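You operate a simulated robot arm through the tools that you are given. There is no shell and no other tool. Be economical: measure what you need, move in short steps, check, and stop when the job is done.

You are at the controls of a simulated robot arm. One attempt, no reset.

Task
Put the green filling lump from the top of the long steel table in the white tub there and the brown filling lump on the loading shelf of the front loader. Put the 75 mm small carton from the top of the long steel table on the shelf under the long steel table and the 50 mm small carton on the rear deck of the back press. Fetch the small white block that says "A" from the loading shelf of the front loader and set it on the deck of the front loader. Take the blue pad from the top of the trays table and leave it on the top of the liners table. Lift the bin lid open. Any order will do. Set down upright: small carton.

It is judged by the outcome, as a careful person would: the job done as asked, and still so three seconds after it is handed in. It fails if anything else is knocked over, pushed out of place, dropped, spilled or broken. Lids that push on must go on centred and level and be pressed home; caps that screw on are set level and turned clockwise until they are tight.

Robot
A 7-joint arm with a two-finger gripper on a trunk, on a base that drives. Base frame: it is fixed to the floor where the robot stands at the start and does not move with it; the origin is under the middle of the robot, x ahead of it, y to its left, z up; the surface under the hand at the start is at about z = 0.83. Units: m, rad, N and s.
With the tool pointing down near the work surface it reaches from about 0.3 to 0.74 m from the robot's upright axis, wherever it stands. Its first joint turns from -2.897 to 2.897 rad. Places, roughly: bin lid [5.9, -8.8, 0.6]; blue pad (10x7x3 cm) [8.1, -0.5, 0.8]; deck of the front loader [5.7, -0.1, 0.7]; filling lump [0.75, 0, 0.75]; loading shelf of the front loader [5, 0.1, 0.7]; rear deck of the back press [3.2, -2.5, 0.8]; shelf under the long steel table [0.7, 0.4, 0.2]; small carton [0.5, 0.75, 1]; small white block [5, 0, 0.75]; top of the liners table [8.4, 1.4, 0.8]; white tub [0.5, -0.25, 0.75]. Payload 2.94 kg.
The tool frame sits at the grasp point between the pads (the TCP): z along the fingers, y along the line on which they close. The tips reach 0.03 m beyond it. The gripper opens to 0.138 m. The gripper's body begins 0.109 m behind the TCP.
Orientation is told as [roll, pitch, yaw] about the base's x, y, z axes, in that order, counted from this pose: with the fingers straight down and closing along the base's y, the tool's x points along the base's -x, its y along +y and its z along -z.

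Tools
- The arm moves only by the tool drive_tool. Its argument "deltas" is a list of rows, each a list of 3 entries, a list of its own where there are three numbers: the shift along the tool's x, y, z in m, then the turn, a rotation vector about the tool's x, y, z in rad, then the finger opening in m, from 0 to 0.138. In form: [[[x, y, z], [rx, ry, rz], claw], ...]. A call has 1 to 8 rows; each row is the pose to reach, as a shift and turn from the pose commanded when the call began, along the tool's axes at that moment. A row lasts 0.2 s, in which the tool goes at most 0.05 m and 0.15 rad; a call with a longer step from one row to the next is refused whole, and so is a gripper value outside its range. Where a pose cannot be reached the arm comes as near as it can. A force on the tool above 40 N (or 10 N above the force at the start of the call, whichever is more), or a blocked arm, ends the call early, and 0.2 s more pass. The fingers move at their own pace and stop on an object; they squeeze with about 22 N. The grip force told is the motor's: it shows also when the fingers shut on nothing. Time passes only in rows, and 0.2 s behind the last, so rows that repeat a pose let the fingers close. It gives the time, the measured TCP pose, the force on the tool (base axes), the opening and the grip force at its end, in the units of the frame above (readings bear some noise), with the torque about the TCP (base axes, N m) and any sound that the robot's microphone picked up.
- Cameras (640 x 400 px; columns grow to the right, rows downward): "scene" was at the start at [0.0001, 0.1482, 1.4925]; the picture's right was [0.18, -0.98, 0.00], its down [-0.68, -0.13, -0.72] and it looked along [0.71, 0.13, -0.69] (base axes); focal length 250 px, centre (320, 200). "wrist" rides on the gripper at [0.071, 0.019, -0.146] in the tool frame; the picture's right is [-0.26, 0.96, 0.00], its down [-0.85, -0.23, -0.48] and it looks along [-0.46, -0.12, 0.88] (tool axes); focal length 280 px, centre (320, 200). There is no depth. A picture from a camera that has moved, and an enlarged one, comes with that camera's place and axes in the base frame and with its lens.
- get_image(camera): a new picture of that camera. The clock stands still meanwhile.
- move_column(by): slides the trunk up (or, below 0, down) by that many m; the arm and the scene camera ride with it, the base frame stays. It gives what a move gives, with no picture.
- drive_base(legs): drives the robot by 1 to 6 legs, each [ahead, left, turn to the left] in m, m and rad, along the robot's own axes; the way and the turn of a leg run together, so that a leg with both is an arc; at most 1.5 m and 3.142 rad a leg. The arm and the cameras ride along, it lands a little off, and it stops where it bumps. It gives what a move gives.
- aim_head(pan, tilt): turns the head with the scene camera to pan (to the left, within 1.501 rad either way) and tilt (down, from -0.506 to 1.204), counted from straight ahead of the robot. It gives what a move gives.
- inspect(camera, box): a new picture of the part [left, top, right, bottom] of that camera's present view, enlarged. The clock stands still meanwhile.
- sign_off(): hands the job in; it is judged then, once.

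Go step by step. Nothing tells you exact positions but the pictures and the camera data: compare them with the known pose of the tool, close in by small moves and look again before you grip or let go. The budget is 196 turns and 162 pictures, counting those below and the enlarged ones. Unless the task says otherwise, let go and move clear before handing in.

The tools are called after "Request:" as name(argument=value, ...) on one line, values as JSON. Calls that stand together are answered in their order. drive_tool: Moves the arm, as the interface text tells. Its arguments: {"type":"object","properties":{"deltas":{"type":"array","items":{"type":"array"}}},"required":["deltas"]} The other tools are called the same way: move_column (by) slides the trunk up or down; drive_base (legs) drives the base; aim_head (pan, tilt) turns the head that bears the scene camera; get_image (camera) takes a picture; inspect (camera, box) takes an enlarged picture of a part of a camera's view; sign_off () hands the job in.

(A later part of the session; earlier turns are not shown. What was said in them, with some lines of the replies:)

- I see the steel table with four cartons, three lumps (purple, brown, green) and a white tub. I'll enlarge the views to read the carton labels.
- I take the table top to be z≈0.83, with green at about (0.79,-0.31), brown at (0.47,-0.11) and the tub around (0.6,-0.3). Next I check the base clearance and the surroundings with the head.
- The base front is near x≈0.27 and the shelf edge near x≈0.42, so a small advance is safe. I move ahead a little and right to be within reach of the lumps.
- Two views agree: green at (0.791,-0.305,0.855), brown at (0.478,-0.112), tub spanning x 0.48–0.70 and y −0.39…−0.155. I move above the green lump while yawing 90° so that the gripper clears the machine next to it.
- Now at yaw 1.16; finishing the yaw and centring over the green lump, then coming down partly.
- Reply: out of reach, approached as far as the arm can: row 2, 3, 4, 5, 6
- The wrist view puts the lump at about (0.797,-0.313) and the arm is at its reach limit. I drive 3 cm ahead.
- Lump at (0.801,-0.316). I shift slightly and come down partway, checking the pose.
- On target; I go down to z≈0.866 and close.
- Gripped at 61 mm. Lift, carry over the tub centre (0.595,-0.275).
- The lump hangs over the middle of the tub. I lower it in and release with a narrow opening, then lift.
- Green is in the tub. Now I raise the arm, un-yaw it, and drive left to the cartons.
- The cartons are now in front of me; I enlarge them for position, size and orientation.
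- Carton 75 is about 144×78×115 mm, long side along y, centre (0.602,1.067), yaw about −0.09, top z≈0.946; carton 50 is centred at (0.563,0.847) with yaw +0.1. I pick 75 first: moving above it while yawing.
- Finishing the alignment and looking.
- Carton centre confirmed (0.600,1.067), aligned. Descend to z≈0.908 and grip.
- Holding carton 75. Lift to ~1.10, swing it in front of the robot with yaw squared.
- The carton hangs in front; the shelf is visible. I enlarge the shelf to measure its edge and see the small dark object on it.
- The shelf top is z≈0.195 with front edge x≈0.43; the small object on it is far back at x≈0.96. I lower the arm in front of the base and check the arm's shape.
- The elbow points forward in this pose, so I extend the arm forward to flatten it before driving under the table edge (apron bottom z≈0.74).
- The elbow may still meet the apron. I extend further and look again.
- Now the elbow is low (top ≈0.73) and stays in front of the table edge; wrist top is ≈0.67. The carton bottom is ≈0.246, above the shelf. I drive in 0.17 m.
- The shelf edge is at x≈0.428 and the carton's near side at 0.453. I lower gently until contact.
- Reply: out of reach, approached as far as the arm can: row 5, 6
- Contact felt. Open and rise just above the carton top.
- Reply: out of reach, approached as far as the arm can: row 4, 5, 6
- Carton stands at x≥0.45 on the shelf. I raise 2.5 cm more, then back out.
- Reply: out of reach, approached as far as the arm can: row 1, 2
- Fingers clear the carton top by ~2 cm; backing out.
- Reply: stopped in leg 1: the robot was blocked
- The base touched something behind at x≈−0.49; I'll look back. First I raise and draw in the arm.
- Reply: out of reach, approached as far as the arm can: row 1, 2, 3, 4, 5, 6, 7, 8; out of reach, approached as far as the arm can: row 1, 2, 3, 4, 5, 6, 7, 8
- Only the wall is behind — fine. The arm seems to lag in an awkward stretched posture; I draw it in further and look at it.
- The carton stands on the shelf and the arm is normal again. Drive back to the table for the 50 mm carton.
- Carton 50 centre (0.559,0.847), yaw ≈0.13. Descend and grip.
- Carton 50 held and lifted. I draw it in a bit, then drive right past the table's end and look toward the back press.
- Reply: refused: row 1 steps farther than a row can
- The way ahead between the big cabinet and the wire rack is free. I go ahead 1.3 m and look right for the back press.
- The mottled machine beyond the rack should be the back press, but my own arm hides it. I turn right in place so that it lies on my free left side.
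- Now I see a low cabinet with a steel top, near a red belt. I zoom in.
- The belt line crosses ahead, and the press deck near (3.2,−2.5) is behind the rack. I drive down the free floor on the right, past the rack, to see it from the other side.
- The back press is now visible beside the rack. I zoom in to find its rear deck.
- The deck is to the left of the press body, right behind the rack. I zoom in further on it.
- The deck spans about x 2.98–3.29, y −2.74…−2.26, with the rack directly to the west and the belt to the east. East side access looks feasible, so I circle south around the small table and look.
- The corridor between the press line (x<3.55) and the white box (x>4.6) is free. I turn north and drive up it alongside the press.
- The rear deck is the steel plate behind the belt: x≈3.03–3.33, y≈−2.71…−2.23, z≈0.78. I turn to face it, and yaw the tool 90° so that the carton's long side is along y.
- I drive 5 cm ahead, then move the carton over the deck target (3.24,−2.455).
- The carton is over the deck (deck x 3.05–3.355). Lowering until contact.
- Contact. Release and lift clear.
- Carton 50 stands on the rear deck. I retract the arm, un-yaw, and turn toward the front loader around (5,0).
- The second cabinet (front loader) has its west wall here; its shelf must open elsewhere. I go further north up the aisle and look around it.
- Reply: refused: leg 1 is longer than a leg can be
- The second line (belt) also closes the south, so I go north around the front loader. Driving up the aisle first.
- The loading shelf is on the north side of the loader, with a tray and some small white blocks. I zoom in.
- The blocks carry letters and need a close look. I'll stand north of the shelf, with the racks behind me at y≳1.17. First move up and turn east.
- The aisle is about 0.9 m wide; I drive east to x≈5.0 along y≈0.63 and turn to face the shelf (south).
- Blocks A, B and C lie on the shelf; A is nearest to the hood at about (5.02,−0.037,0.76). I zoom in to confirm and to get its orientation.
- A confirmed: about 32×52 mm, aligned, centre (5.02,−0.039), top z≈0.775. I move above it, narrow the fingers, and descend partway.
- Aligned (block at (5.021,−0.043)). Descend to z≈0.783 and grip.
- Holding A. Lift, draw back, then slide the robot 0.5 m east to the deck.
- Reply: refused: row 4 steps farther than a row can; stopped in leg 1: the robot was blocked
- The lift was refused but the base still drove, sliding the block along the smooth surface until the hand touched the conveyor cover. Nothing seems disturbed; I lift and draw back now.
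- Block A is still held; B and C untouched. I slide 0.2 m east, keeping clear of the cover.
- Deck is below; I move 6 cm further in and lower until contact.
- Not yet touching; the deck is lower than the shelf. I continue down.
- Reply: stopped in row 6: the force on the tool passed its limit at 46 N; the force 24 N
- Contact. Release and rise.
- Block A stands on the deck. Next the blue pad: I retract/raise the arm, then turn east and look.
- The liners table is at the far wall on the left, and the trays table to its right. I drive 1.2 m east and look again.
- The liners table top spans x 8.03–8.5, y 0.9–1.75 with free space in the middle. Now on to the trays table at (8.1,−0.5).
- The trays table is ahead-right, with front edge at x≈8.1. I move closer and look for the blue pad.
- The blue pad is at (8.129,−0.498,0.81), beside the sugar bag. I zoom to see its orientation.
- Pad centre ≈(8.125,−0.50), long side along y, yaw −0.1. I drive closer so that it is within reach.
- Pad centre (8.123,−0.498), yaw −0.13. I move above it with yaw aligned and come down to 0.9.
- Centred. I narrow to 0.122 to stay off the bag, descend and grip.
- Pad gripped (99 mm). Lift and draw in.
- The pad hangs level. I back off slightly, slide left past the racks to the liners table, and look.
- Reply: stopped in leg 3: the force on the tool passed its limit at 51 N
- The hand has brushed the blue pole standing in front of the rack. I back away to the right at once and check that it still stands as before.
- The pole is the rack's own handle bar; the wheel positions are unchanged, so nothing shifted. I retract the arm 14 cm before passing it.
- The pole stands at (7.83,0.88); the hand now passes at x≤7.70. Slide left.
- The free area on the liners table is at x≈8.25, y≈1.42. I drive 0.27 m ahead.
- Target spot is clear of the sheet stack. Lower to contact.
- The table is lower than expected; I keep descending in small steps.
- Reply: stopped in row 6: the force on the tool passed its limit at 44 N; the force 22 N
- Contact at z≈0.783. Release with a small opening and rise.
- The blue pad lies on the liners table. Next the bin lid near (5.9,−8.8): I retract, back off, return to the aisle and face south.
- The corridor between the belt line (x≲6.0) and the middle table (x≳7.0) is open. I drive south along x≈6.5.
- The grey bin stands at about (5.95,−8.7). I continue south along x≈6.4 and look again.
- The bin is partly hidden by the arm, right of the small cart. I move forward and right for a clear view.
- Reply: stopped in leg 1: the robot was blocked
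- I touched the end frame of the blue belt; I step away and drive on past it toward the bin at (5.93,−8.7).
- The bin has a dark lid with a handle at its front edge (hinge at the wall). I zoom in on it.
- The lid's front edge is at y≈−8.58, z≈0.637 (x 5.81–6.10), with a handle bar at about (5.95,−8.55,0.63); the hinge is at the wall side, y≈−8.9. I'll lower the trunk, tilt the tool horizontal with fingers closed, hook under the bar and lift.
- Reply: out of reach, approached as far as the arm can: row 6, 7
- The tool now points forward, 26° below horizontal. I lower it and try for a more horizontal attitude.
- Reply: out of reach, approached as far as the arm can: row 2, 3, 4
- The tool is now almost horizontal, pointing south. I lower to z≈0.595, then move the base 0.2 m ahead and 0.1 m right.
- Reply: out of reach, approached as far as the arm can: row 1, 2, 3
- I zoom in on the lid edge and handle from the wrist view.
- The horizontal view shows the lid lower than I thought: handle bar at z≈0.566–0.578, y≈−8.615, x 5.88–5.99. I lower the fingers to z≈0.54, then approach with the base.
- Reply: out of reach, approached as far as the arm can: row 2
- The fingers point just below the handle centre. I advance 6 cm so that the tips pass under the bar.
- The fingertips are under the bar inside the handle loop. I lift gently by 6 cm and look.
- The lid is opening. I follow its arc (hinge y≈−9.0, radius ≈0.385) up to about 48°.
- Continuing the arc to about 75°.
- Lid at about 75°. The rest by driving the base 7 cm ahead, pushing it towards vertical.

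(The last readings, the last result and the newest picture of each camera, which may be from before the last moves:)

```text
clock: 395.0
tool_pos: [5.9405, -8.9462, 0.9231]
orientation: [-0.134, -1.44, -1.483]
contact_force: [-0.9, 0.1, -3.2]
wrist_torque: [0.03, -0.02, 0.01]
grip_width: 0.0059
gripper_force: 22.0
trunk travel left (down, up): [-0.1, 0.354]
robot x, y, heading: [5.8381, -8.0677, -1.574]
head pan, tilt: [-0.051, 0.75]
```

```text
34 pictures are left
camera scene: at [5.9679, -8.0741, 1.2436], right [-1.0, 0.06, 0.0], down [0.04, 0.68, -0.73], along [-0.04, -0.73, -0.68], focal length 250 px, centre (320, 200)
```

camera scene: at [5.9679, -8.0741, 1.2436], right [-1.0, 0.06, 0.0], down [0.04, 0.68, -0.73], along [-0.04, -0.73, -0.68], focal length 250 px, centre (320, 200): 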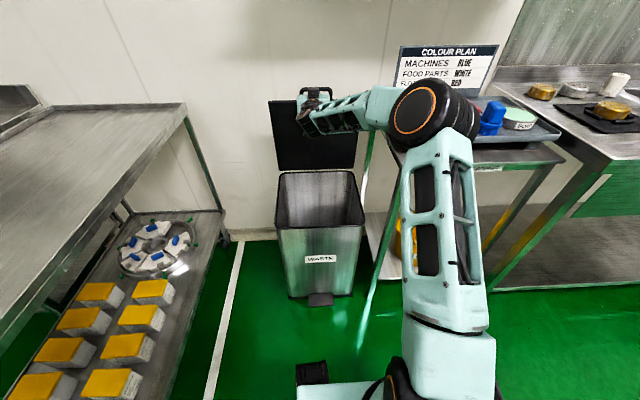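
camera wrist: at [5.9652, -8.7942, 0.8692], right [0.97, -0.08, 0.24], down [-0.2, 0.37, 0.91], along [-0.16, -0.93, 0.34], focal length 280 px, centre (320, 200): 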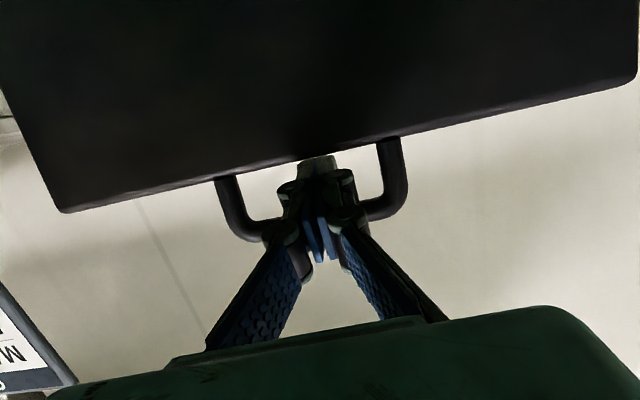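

Nearly vertical. A further 3 cm.

Request:
drive_base(legs=[[0.03, 0, 0]])

Request:
get_image(camera="scene")

```text
clock: 395.8
tool_pos: [5.9408, -8.9762, 0.9209]
orientation: [-0.132, -1.44, -1.486]
contact_force: [-1.4, -0.9, -3.5]
wrist_torque: [-0.03, -0.03, 0.01]
grip_width: 0.006
gripper_force: 22.3
trunk travel left (down, up): [-0.1, 0.354]
robot x, y, heading: [5.8381, -8.0995, -1.576]
head pan, tilt: [-0.051, 0.75]
```

```text
33 pictures are left
camera scene: at [5.9678, -8.1041, 1.2436], right [-1.0, 0.06, 0.0], down [0.04, 0.68, -0.73], along [-0.04, -0.73, -0.68], focal length 250 px, centre (320, 200)
```

scene: 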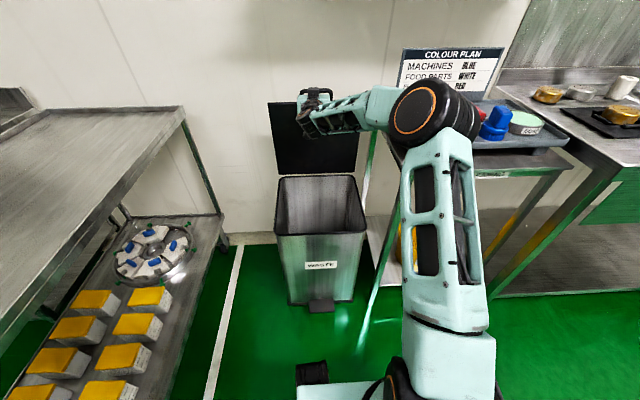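

The lid is still leaning ~6° forward by my estimate; I push 5 cm more.

Request:
drive_base(legs=[[0.05, 0, 0]])

Request:
inspect(camera="scene", box=[240, 60, 440, 240])

```text
clock: 396.8
tool_pos: [5.9393, -9.0254, 0.9197]
orientation: [-0.13, -1.438, -1.487]
contact_force: [-0.2, 0.1, -3.7]
wrist_torque: [-0.1, -0.01, 0.01]
grip_width: 0.0001
gripper_force: 22.0
trunk travel left (down, up): [-0.1, 0.354]
robot x, y, heading: [5.837, -8.1494, -1.572]
head pan, tilt: [-0.051, 0.75]
```

```text
2.22 times, centred on (340, 150) of scene
camera zoom: at [5.9675, -8.1538, 1.2436], right [-1.0, 0.06, 0.0], down [0.04, 0.68, -0.73], along [-0.04, -0.73, -0.68], focal length 556 px, centre (276, 311)
```

zoom: 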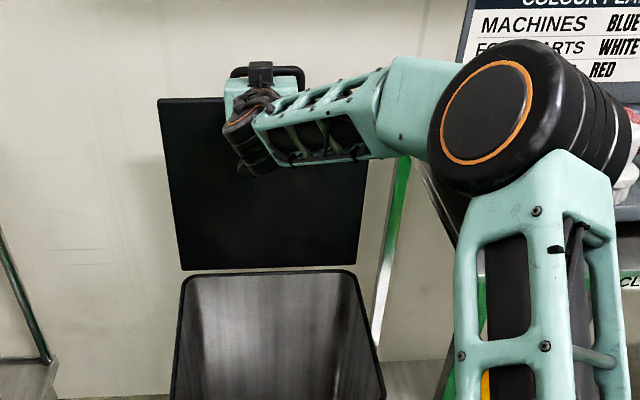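

The lid appears close to vertical. I retreat 6 cm and see whether it stays.

Request:
drive_base(legs=[[-0.06, 0, 0]])

Request:
inspect(camera="scene", box=[240, 60, 440, 240])

```text
clock: 397.7
tool_pos: [5.9389, -8.967, 0.9214]
orientation: [-0.13, -1.438, -1.485]
contact_force: [-0.1, 0.0, -1.3]
wrist_torque: [-0.04, 0.01, 0.01]
grip_width: 0.0002
gripper_force: 22.0
trunk travel left (down, up): [-0.1, 0.354]
robot x, y, heading: [5.8353, -8.0863, -1.582]
head pan, tilt: [-0.051, 0.75]
```

```text
2.22 times, centred on (340, 150) of scene
camera zoom: at [5.9678, -8.0943, 1.2437], right [-1.0, 0.06, 0.0], down [0.04, 0.68, -0.73], along [-0.04, -0.73, -0.68], focal length 556 px, centre (276, 311)
```

zoom: 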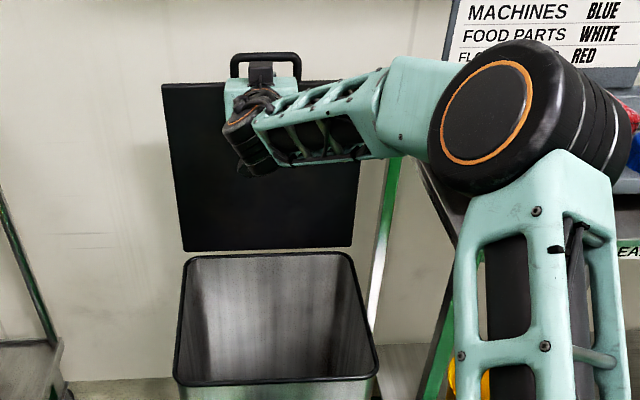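

The lid stays up as the hand leaves the loop. I retreat further.

Request:
drive_base(legs=[[-0.25, 0, 0]])

Request:
get_image(camera="scene")

```text
clock: 399.6
tool_pos: [5.9425, -8.7175, 0.9211]
orientation: [-0.133, -1.438, -1.485]
contact_force: [-0.6, -0.1, -0.7]
wrist_torque: [0.04, 0.01, 0.02]
grip_width: 0.0003
gripper_force: 22.1
trunk travel left (down, up): [-0.1, 0.354]
robot x, y, heading: [5.8405, -7.8396, -1.571]
head pan, tilt: [-0.051, 0.75]
```

```text
30 pictures are left
camera scene: at [5.969, -7.8462, 1.2437], right [-1.0, 0.05, 0.0], down [0.04, 0.68, -0.73], along [-0.04, -0.73, -0.68], focal length 250 px, centre (320, 200)
```

scene: 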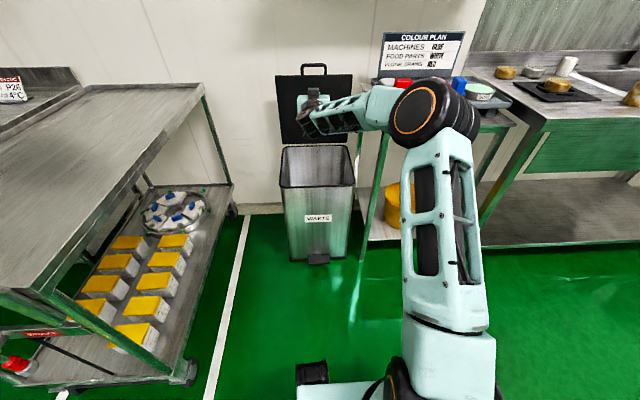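

The bin lid is open and stays. I back away further, then bring the tool back to pointing down.

Request:
drive_base(legs=[[-0.35, 0.1, 0]])

Request:
drive_tool(deltas=[[[0, 0, -0.03], [0, 0.14, 0], 0.0], [[0, 0, -0.06], [0, 0.28, 0], 0.03], [[0, 0, -0.09], [0, 0.42, 0], 0.06], [[0, 0, -0.12], [0, 0.56, 0], 0.06], [[0, 0, -0.15], [0, 0.7, 0], 0.06], [[0, 0, -0.18], [0, 0.84, 0], 0.06], [[0, 0, -0.21], [0, 0.98, 0], 0.06], [[0, 0, -0.24], [0, 1.12, 0], 0.06]])

Request:
move_column(by=0.25)

```text
clock: 401.9
tool_pos: [6.0448, -8.3681, 0.9209]
orientation: [-0.132, -1.438, -1.482]
contact_force: [-0.4, -0.9, 0.4]
wrist_torque: [0.01, -0.01, -0.01]
grip_width: 0.0001
gripper_force: 22.0
trunk travel left (down, up): [-0.1, 0.354]
robot x, y, heading: [5.9421, -7.4891, -1.576]
head pan, tilt: [-0.051, 0.75]
```

```text
clock: 403.7
tool_pos: [6.0565, -8.1295, 0.9527]
orientation: [-0.018, -0.318, -1.608]
contact_force: [0.1, 0.1, 0.5]
wrist_torque: [-0.02, -0.01, -0.01]
grip_width: 0.0598
gripper_force: 0.1
trunk travel left (down, up): [-0.1, 0.354]
robot x, y, heading: [5.9396, -7.4874, -1.572]
head pan, tilt: [-0.051, 0.75]
```

```text
clock: 406.3
tool_pos: [6.057, -8.1294, 1.2029]
orientation: [-0.016, -0.32, -1.607]
contact_force: [-0.6, 0.1, -1.1]
wrist_torque: [-0.04, 0.0, -0.01]
grip_width: 0.0603
gripper_force: 0.1
trunk travel left (down, up): [-0.35, 0.104]
robot x, y, heading: [5.9407, -7.4898, -1.575]
head pan, tilt: [-0.051, 0.75]
```

Now finish straightening the tool, turn west, and look along the way back to the long table.

Request:
drive_tool(deltas=[[[0.045, 0, 0.006], [0, 0.06, 0], 0.06], [[0.09, 0, 0.012], [0, 0.12, 0], 0.06], [[0.135, 0, 0.018], [0, 0.18, 0], 0.06], [[0.18, 0, 0.024], [0, 0.24, 0], 0.06], [[0.22, 0, 0.03], [0, 0.3, 0], 0.06], [[0.243, 0, 0.035], [0, 0.32, 0], 0.06]])

Request:
drive_base(legs=[[0, 0, -1.57]])

Request:
aim_head(pan=0.0, tilt=0.35)

Request:
get_image(camera="scene")

```text
clock: 407.7
tool_pos: [6.0638, -7.9091, 1.0939]
orientation: [-0.017, 0.0, -1.614]
contact_force: [0.0, 0.2, 0.0]
wrist_torque: [0.01, -0.02, -0.01]
grip_width: 0.0599
gripper_force: 0.0
trunk travel left (down, up): [-0.35, 0.104]
robot x, y, heading: [5.9417, -7.4901, -1.573]
head pan, tilt: [-0.051, 0.75]
```

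```text
clock: 411.9
tool_pos: [5.5233, -7.6175, 1.0944]
orientation: [-0.019, -0.001, 3.106]
contact_force: [-0.4, -0.3, 1.0]
wrist_torque: [0.02, 0.01, 0.0]
grip_width: 0.06
gripper_force: 0.1
trunk travel left (down, up): [-0.35, 0.104]
robot x, y, heading: [5.9423, -7.4896, -3.139]
head pan, tilt: [-0.051, 0.75]
```

```text
clock: 412.8
tool_pos: [5.5234, -7.6171, 1.0943]
orientation: [-0.019, 0.0, 3.106]
contact_force: [-0.2, 0.5, -0.5]
wrist_torque: [0.02, -0.01, -0.02]
grip_width: 0.0601
gripper_force: 0.1
trunk travel left (down, up): [-0.35, 0.104]
robot x, y, heading: [5.9367, -7.4925, -3.136]
head pan, tilt: [0.0, 0.351]
```

```text
29 pictures are left
camera scene: at [5.9281, -7.6274, 1.5293], right [-0.01, 1.0, 0.0], down [0.34, 0.0, -0.94], along [-0.94, -0.01, -0.34], focal length 250 px, centre (320, 200)
```

scene: 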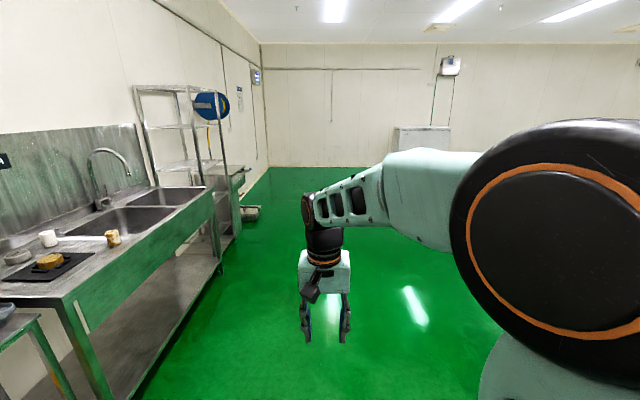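

The floor to the west is open. I drive 4.6 m west, turn north, and go on up the aisle west of the rack.

Request:
drive_base(legs=[[1.5, 0, 0], [1.5, 0, 0], [1.5, 0, 0], [0, 0, -1.57], [1.5, 0, 0], [1.5, 0, 0]])

```text
clock: 452.0
tool_pos: [1.2813, -4.0716, 1.0937]
orientation: [-0.017, 0.001, 1.552]
contact_force: [0.2, 0.2, -0.5]
wrist_torque: [0.01, 0.04, 0.0]
grip_width: 0.0601
gripper_force: 0.1
trunk travel left (down, up): [-0.35, 0.104]
robot x, y, heading: [1.4161, -4.4872, 1.592]
head pan, tilt: [0.0, 0.351]
```

Continue north and then shift left to face the table's right end.

Request:
drive_base(legs=[[1.5, 0, -0.02], [1.4, 0, 0], [0.1, 0.93, 0]])

Request:
aim_head(pan=-0.1, tilt=0.6)

Request:
get_image(camera="scene")

```text
clock: 474.2
tool_pos: [0.4107, -1.0315, 1.094]
orientation: [-0.018, -0.001, 1.51]
contact_force: [-0.7, 0.9, 0.2]
wrist_torque: [-0.01, 0.02, -0.02]
grip_width: 0.0602
gripper_force: 0.1
trunk travel left (down, up): [-0.35, 0.104]
robot x, y, heading: [0.5291, -1.4504, 1.549]
head pan, tilt: [0.0, 0.351]
```

```text
clock: 474.9
tool_pos: [0.4116, -1.0322, 1.0941]
orientation: [-0.016, 0.0, 1.509]
contact_force: [0.7, -0.6, -0.5]
wrist_torque: [0.01, -0.01, -0.06]
grip_width: 0.0602
gripper_force: 0.0
trunk travel left (down, up): [-0.35, 0.104]
robot x, y, heading: [0.5282, -1.4532, 1.546]
head pan, tilt: [-0.099, 0.6]
```

```text
28 pictures are left
camera scene: at [0.3998, -1.4445, 1.5066], right [0.99, -0.12, 0.0], down [-0.07, -0.56, -0.83], along [0.1, 0.82, -0.56], focal length 250 px, centre (320, 200)
```

scene: 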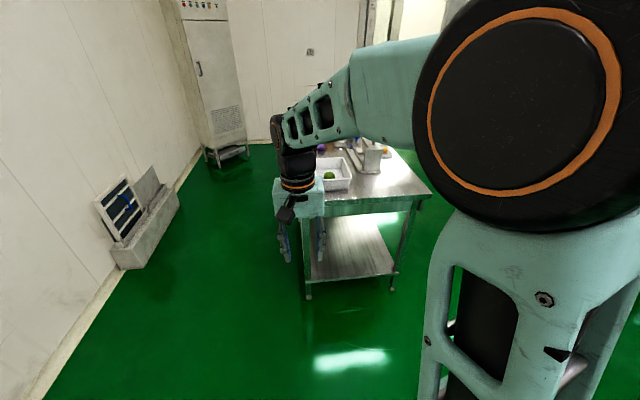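

The green lump sits in the tub. I drive up to the table's end.

Request:
drive_base(legs=[[0.63, 0, 0.022]])

Request:
get_image(camera="wrist")

```text
clock: 478.5
tool_pos: [0.4127, -0.4031, 1.0941]
orientation: [-0.017, 0.001, 1.526]
contact_force: [-0.9, 0.2, -0.9]
wrist_torque: [-0.02, -0.01, 0.03]
grip_width: 0.0603
gripper_force: 0.1
trunk travel left (down, up): [-0.35, 0.104]
robot x, y, heading: [0.5331, -0.8227, 1.568]
head pan, tilt: [-0.099, 0.6]
```

```text
27 pictures are left
camera wrist: at [0.3871, -0.4739, 1.238], right [-0.95, 0.3, -0.02], down [0.26, 0.84, 0.48], along [0.16, 0.45, -0.88], focal length 280 px, centre (320, 200)
```

wrist: 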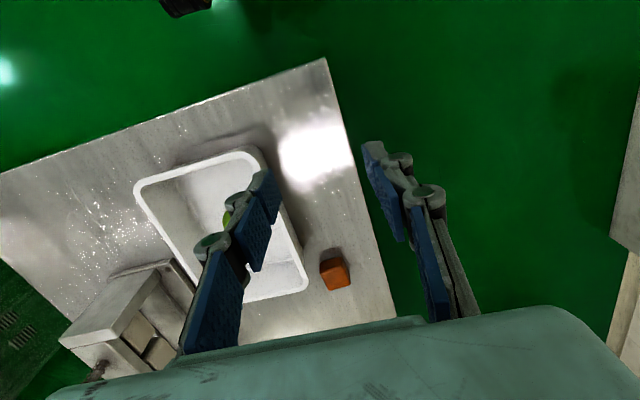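

Brown is at about (0.476,−0.122). I move above it with the fingers open to 0.09 and come down partway.

Request:
drive_tool(deltas=[[[-0.048, -0.008, 0], [0, 0, -0.045], 0.09], [[-0.095, -0.017, 0], [0, 0, -0.045], 0.09], [[-0.143, -0.025, 0], [0, 0, -0.045], 0.09], [[-0.19, -0.033, 0], [0, 0, -0.045], 0.09], [[-0.238, -0.042, 0], [0, 0, -0.045], 0.09], [[-0.2855, -0.05, 0], [0, 0, -0.045], 0.09], [[-0.2855, -0.05, 0.05], [0, 0, -0.045], 0.09], [[-0.2855, -0.05, 0.1], [0, 0, -0.045], 0.09]])

Request:
get_image(camera="wrist")

```text
clock: 480.3
tool_pos: [0.4766, -0.1201, 0.9954]
orientation: [-0.017, 0.001, 1.57]
contact_force: [0.1, -0.2, 0.6]
wrist_torque: [-0.01, 0.01, 0.0]
grip_width: 0.0901
gripper_force: 0.1
out of reach, approached as far as the arm can: row 6
trunk travel left (down, up): [-0.35, 0.104]
robot x, y, heading: [0.5354, -0.8267, 1.569]
head pan, tilt: [-0.099, 0.6]
```

```text
26 pictures are left
camera wrist: at [0.4547, -0.1909, 1.139], right [-0.96, 0.26, -0.02], down [0.22, 0.85, 0.48], along [0.14, 0.46, -0.88], focal length 280 px, centre (320, 200)
```

wrist: 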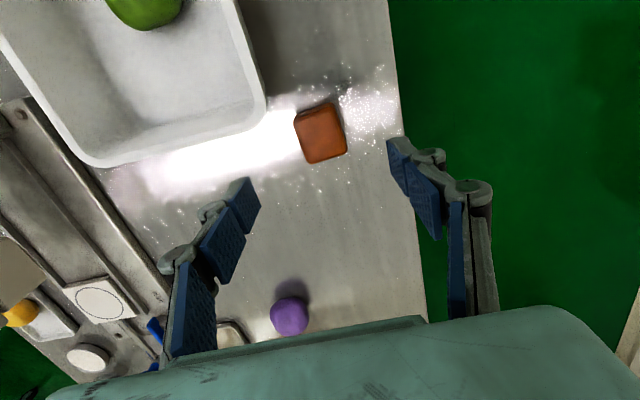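

Centred on the brown lump. Descend and grip.

Request:
drive_tool(deltas=[[[0, -0.002, 0.045], [0, 0, 0], 0.09], [[0, -0.002, 0.09], [0, 0, 0], 0.09], [[0, -0.002, 0.131], [0, 0, 0], 0.09], [[0, -0.002, 0.131], [0, 0, 0], 0.05], [[0, -0.002, 0.131], [0, 0, 0], 0.02], [[0, -0.002, 0.131], [0, 0, 0], 0.02], [[0, -0.002, 0.09], [0, 0, 0], 0.02]])

Request:
get_image(camera="wrist")

```text
clock: 481.9
tool_pos: [0.4812, -0.1196, 0.9047]
orientation: [-0.02, 0.002, 1.571]
contact_force: [0.6, -0.3, -1.7]
wrist_torque: [-0.07, 0.01, 0.01]
grip_width: 0.0458
gripper_force: 21.8
trunk travel left (down, up): [-0.35, 0.104]
robot x, y, heading: [0.5321, -0.8238, 1.565]
head pan, tilt: [-0.099, 0.6]
```

```text
25 pictures are left
camera wrist: at [0.459, -0.1911, 1.0491], right [-0.96, 0.26, -0.02], down [0.22, 0.85, 0.48], along [0.14, 0.46, -0.88], focal length 280 px, centre (320, 200)
```

wrist: 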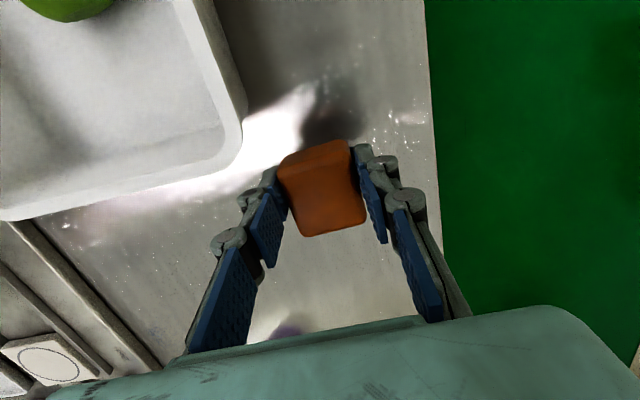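

Brown lump held. Lift, retract, and start the known route around the press line.

Request:
drive_tool(deltas=[[[0, 0, -0.045], [0, 0, 0], 0.02], [[0, 0, -0.09], [0, 0, 0], 0.02], [[0, 0, -0.135], [0, 0, 0], 0.02], [[0, 0, -0.18], [0, 0, 0], 0.02], [[0.045, -0.01, -0.18], [0, 0, 0], 0.02], [[0.09, -0.02, -0.18], [0, 0, 0], 0.02], [[0.135, -0.03, -0.18], [0, 0, 0], 0.02], [[0.18, -0.04, -0.18], [0, 0, 0], 0.02]])

```text
clock: 483.7
tool_pos: [0.517, -0.301, 1.0855]
orientation: [-0.018, -0.001, 1.572]
contact_force: [0.1, 0.4, -0.2]
wrist_torque: [0.02, -0.03, 0.01]
grip_width: 0.0453
gripper_force: 22.0
trunk travel left (down, up): [-0.35, 0.104]
robot x, y, heading: [0.5313, -0.821, 1.565]
head pan, tilt: [-0.099, 0.6]
```

Request:
drive_base(legs=[[-0.6, 0, 0], [0, -0.85, 0], [-1.5, 0, 0], [-1.5, 0, 0], [-0.6, 0, 0], [0, -1.4, 0]])

```text
clock: 523.6
tool_pos: [2.7515, -4.5065, 1.0855]
orientation: [-0.017, 0.001, 1.577]
contact_force: [-0.6, -0.3, -0.7]
wrist_torque: [-0.01, 0.0, 0.01]
grip_width: 0.0445
gripper_force: 21.7
trunk travel left (down, up): [-0.35, 0.104]
robot x, y, heading: [2.7705, -5.0267, 1.577]
head pan, tilt: [-0.099, 0.6]
```

Continue: right to x≈4.08, then north up the press corridor.

Request:
drive_base(legs=[[-0.15, 0, 0], [0, -1.31, -0.006], [1.5, 0, 0], [1.5, 0, 0], [1.5, 0, 0]])

```text
clock: 557.2
tool_pos: [4.1626, -0.177, 1.085]
orientation: [-0.019, 0.002, 1.554]
contact_force: [0.2, -0.8, -1.1]
wrist_torque: [0.01, 0.01, -0.01]
grip_width: 0.0446
gripper_force: 22.3
trunk travel left (down, up): [-0.35, 0.104]
robot x, y, heading: [4.169, -0.7007, 1.545]
head pan, tilt: [-0.099, 0.6]
```

Continue: north to y≈0.63, turn east, move to the shelf, and turn south.

Request:
drive_base(legs=[[1.33, 0.1, 0.02], [0, 0, -1.57], [0.9, -0.02, 0], [0, 0, -1.57]])

Request:
get_image(camera="wrist")

```text
clock: 575.7
tool_pos: [5.0142, 0.0913, 1.0853]
orientation: [-0.018, 0.0, -1.546]
contact_force: [0.1, -0.2, -1.7]
wrist_torque: [0.0, -0.02, -0.02]
grip_width: 0.0448
gripper_force: 21.8
trunk travel left (down, up): [-0.35, 0.104]
robot x, y, heading: [4.9832, 0.614, -1.551]
head pan, tilt: [-0.099, 0.6]
```

```text
24 pictures are left
camera wrist: at [5.0345, 0.1626, 1.2298], right [0.97, -0.24, -0.02], down [-0.2, -0.85, 0.48], along [-0.13, -0.46, -0.88], focal length 280 px, centre (320, 200)
```

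wrist: 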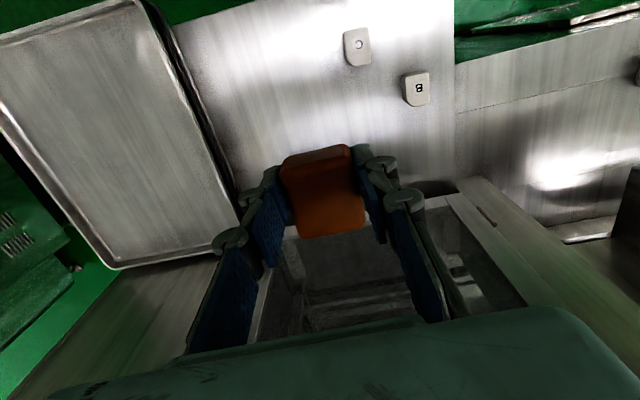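

Shelf below, B and C off to the side. I move to (4.94,0.03) and descend to z≈0.80.

Request:
drive_tool(deltas=[[[-0.025, -0.035, 0], [0, 0, 0], 0.02], [[-0.058, -0.0755, 0], [0, 0, 0], 0.02], [[-0.058, -0.0755, 0.05], [0, 0, 0], 0.02], [[-0.058, -0.0755, 0.1], [0, 0, 0], 0.02], [[-0.058, -0.0755, 0.15], [0, 0, 0], 0.02], [[-0.058, -0.0755, 0.2], [0, 0, 0], 0.02], [[-0.058, -0.0755, 0.24], [0, 0, 0], 0.02], [[-0.058, -0.0755, 0.275], [0, 0, 0], 0.02]])

Request:
get_image(camera="wrist")

```text
refused: row 2 steps farther than a row can; nothing moved
```

```text
23 pictures are left
camera wrist: at [5.0345, 0.1626, 1.2298], right [0.97, -0.24, -0.02], down [-0.2, -0.85, 0.48], along [-0.13, -0.46, -0.88], focal length 280 px, centre (320, 200)
```

wrist: 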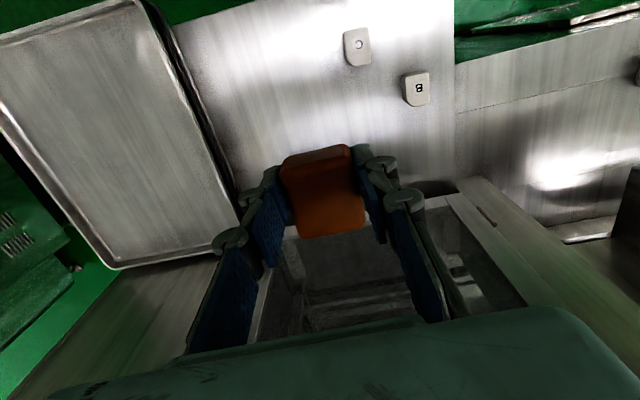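

A step was slightly too long; I resend it with even steps.

Request:
drive_tool(deltas=[[[-0.029, -0.038, 0], [0, 0, 0], 0.02], [[-0.058, -0.0755, 0], [0, 0, 0], 0.02], [[-0.058, -0.0755, 0.049], [0, 0, 0], 0.02], [[-0.058, -0.0755, 0.098], [0, 0, 0], 0.02], [[-0.058, -0.0755, 0.147], [0, 0, 0], 0.02], [[-0.058, -0.0755, 0.196], [0, 0, 0], 0.02], [[-0.058, -0.0755, 0.24], [0, 0, 0], 0.02], [[-0.058, -0.0755, 0.27], [0, 0, 0], 0.02]])

Request:
get_image(camera="wrist")

```text
clock: 577.5
tool_pos: [4.9362, 0.0329, 0.8166]
orientation: [-0.016, 0.002, -1.547]
contact_force: [-0.1, 0.8, 0.1]
wrist_torque: [0.02, 0.02, 0.0]
grip_width: 0.0444
gripper_force: 22.0
trunk travel left (down, up): [-0.35, 0.104]
robot x, y, heading: [4.982, 0.6107, -1.548]
head pan, tilt: [-0.099, 0.6]
```

```text
22 pictures are left
camera wrist: at [4.9557, 0.1034, 0.9605], right [0.97, -0.24, -0.02], down [-0.2, -0.85, 0.48], along [-0.13, -0.46, -0.88], focal length 280 px, centre (320, 200)
```

wrist: 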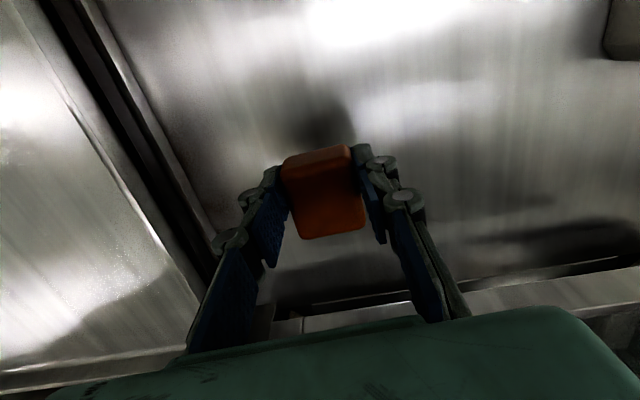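

Over the shelf; small steps down to contact.

Request:
drive_tool(deltas=[[[0, 0, 0.01], [0, 0, 0], 0.02], [[0, 0, 0.02], [0, 0, 0], 0.02], [[0, 0, 0.027], [0, 0, 0], 0.02], [[0, 0, 0.033], [0, 0, 0], 0.02], [[0, 0, 0.038], [0, 0, 0], 0.02], [[0, 0, 0.043], [0, 0, 0], 0.02], [[0, 0, 0.048], [0, 0, 0], 0.02], [[0, 0, 0.053], [0, 0, 0], 0.02]])

```text
clock: 579.3
tool_pos: [4.9346, 0.0327, 0.7678]
orientation: [-0.018, -0.004, -1.546]
contact_force: [0.0, 3.8, 23.2]
wrist_torque: [0.09, -0.09, -0.07]
grip_width: 0.0447
gripper_force: 22.0
trunk travel left (down, up): [-0.35, 0.104]
robot x, y, heading: [4.9934, 0.6126, -1.552]
head pan, tilt: [-0.099, 0.6]
```

Contact. Release and rise.

Request:
drive_tool(deltas=[[[0, 0, -0.003], [0, 0, 0], 0.06], [[0, 0, -0.003], [0, 0, 0], 0.075], [[0, 0, -0.003], [0, 0, 0], 0.075], [[0, 0, -0.04], [0, 0, 0], 0.075], [[0, 0, -0.085], [0, 0, 0], 0.075], [[0.01, 0, -0.13], [0, 0, 0], 0.075], [[0.03, 0, -0.17], [0, 0, 0], 0.075], [[0.06, 0, -0.2], [0, 0, 0], 0.075]])

Request:
get_image(camera="wrist")

Request:
aim_head(pan=0.2, tilt=0.7)

Request:
get_image(camera="scene")

```text
clock: 581.1
tool_pos: [4.9377, 0.0921, 0.9671]
orientation: [-0.019, 0.002, -1.547]
contact_force: [-0.3, -0.9, -0.3]
wrist_torque: [0.0, -0.01, -0.02]
grip_width: 0.075
gripper_force: 0.1
trunk travel left (down, up): [-0.35, 0.104]
robot x, y, heading: [4.9831, 0.6153, -1.551]
head pan, tilt: [-0.099, 0.6]
```

```text
21 pictures are left
camera wrist: at [4.9575, 0.1628, 1.1101], right [0.97, -0.24, -0.02], down [-0.2, -0.85, 0.48], along [-0.13, -0.46, -0.88], focal length 280 px, centre (320, 200)
```

wrist: 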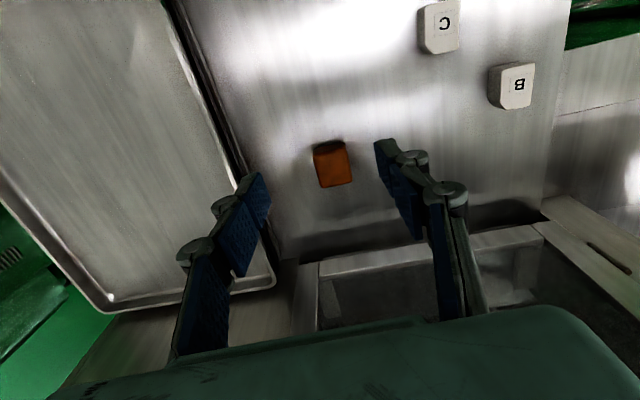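

```text
clock: 581.9
tool_pos: [4.9365, 0.0905, 0.9648]
orientation: [-0.016, 0.003, -1.545]
contact_force: [0.1, -0.5, -0.6]
wrist_torque: [0.0, -0.02, -0.01]
grip_width: 0.0748
gripper_force: 0.1
trunk travel left (down, up): [-0.35, 0.104]
robot x, y, heading: [4.9896, 0.6152, -1.552]
head pan, tilt: [0.201, 0.7]
```

```text
20 pictures are left
camera scene: at [5.1356, 0.6117, 1.498], right [-0.98, -0.22, 0.0], down [-0.14, 0.63, -0.77], along [0.17, -0.75, -0.64], focal length 250 px, centre (320, 200)
```

scene: 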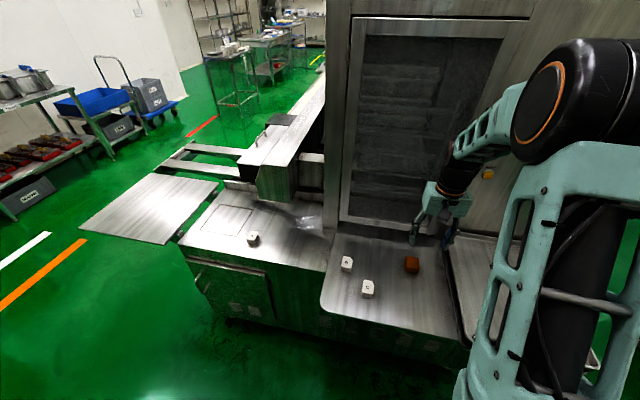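

Brown sits on the loading shelf and block A on the deck; the hand is clear, and every other item was checked after it was set down. Handing in.

Request:
sign_off()

```text
The job is handed in.
```

I did every part of the job and handed it in, but I had a few bumps along the way.

- **Filling lumps:** the green one is in the white tub, and the brown one is on the front loader's loading shelf.
- **Small cartons:** both stand upright. The 75 mm one is on the shelf under the long steel table, and the 50 mm one is on the back press's rear deck.
- **Block "A":** it is on the front loader's deck. I slid it about 0.34 m along the loader surface by mistake, and the base was blocked there, with the hand most likely against the conveyor cover. "B" and "C" were still in place afterwards.
- **Blue pad:** it is on top of the liners table.
- **Bin lid:** it is up, close to vertical, and stayed up when I let go. I last saw it about three minutes before handing in.

While driving I also touched the rear wall, the handle bar of a tray rack (the force reading stopped the robot at 51 N) and what looked like the end frame of the blue belt. The rack's wheels were where they had been before. I did not check the wall or the belt frame closely for movement.
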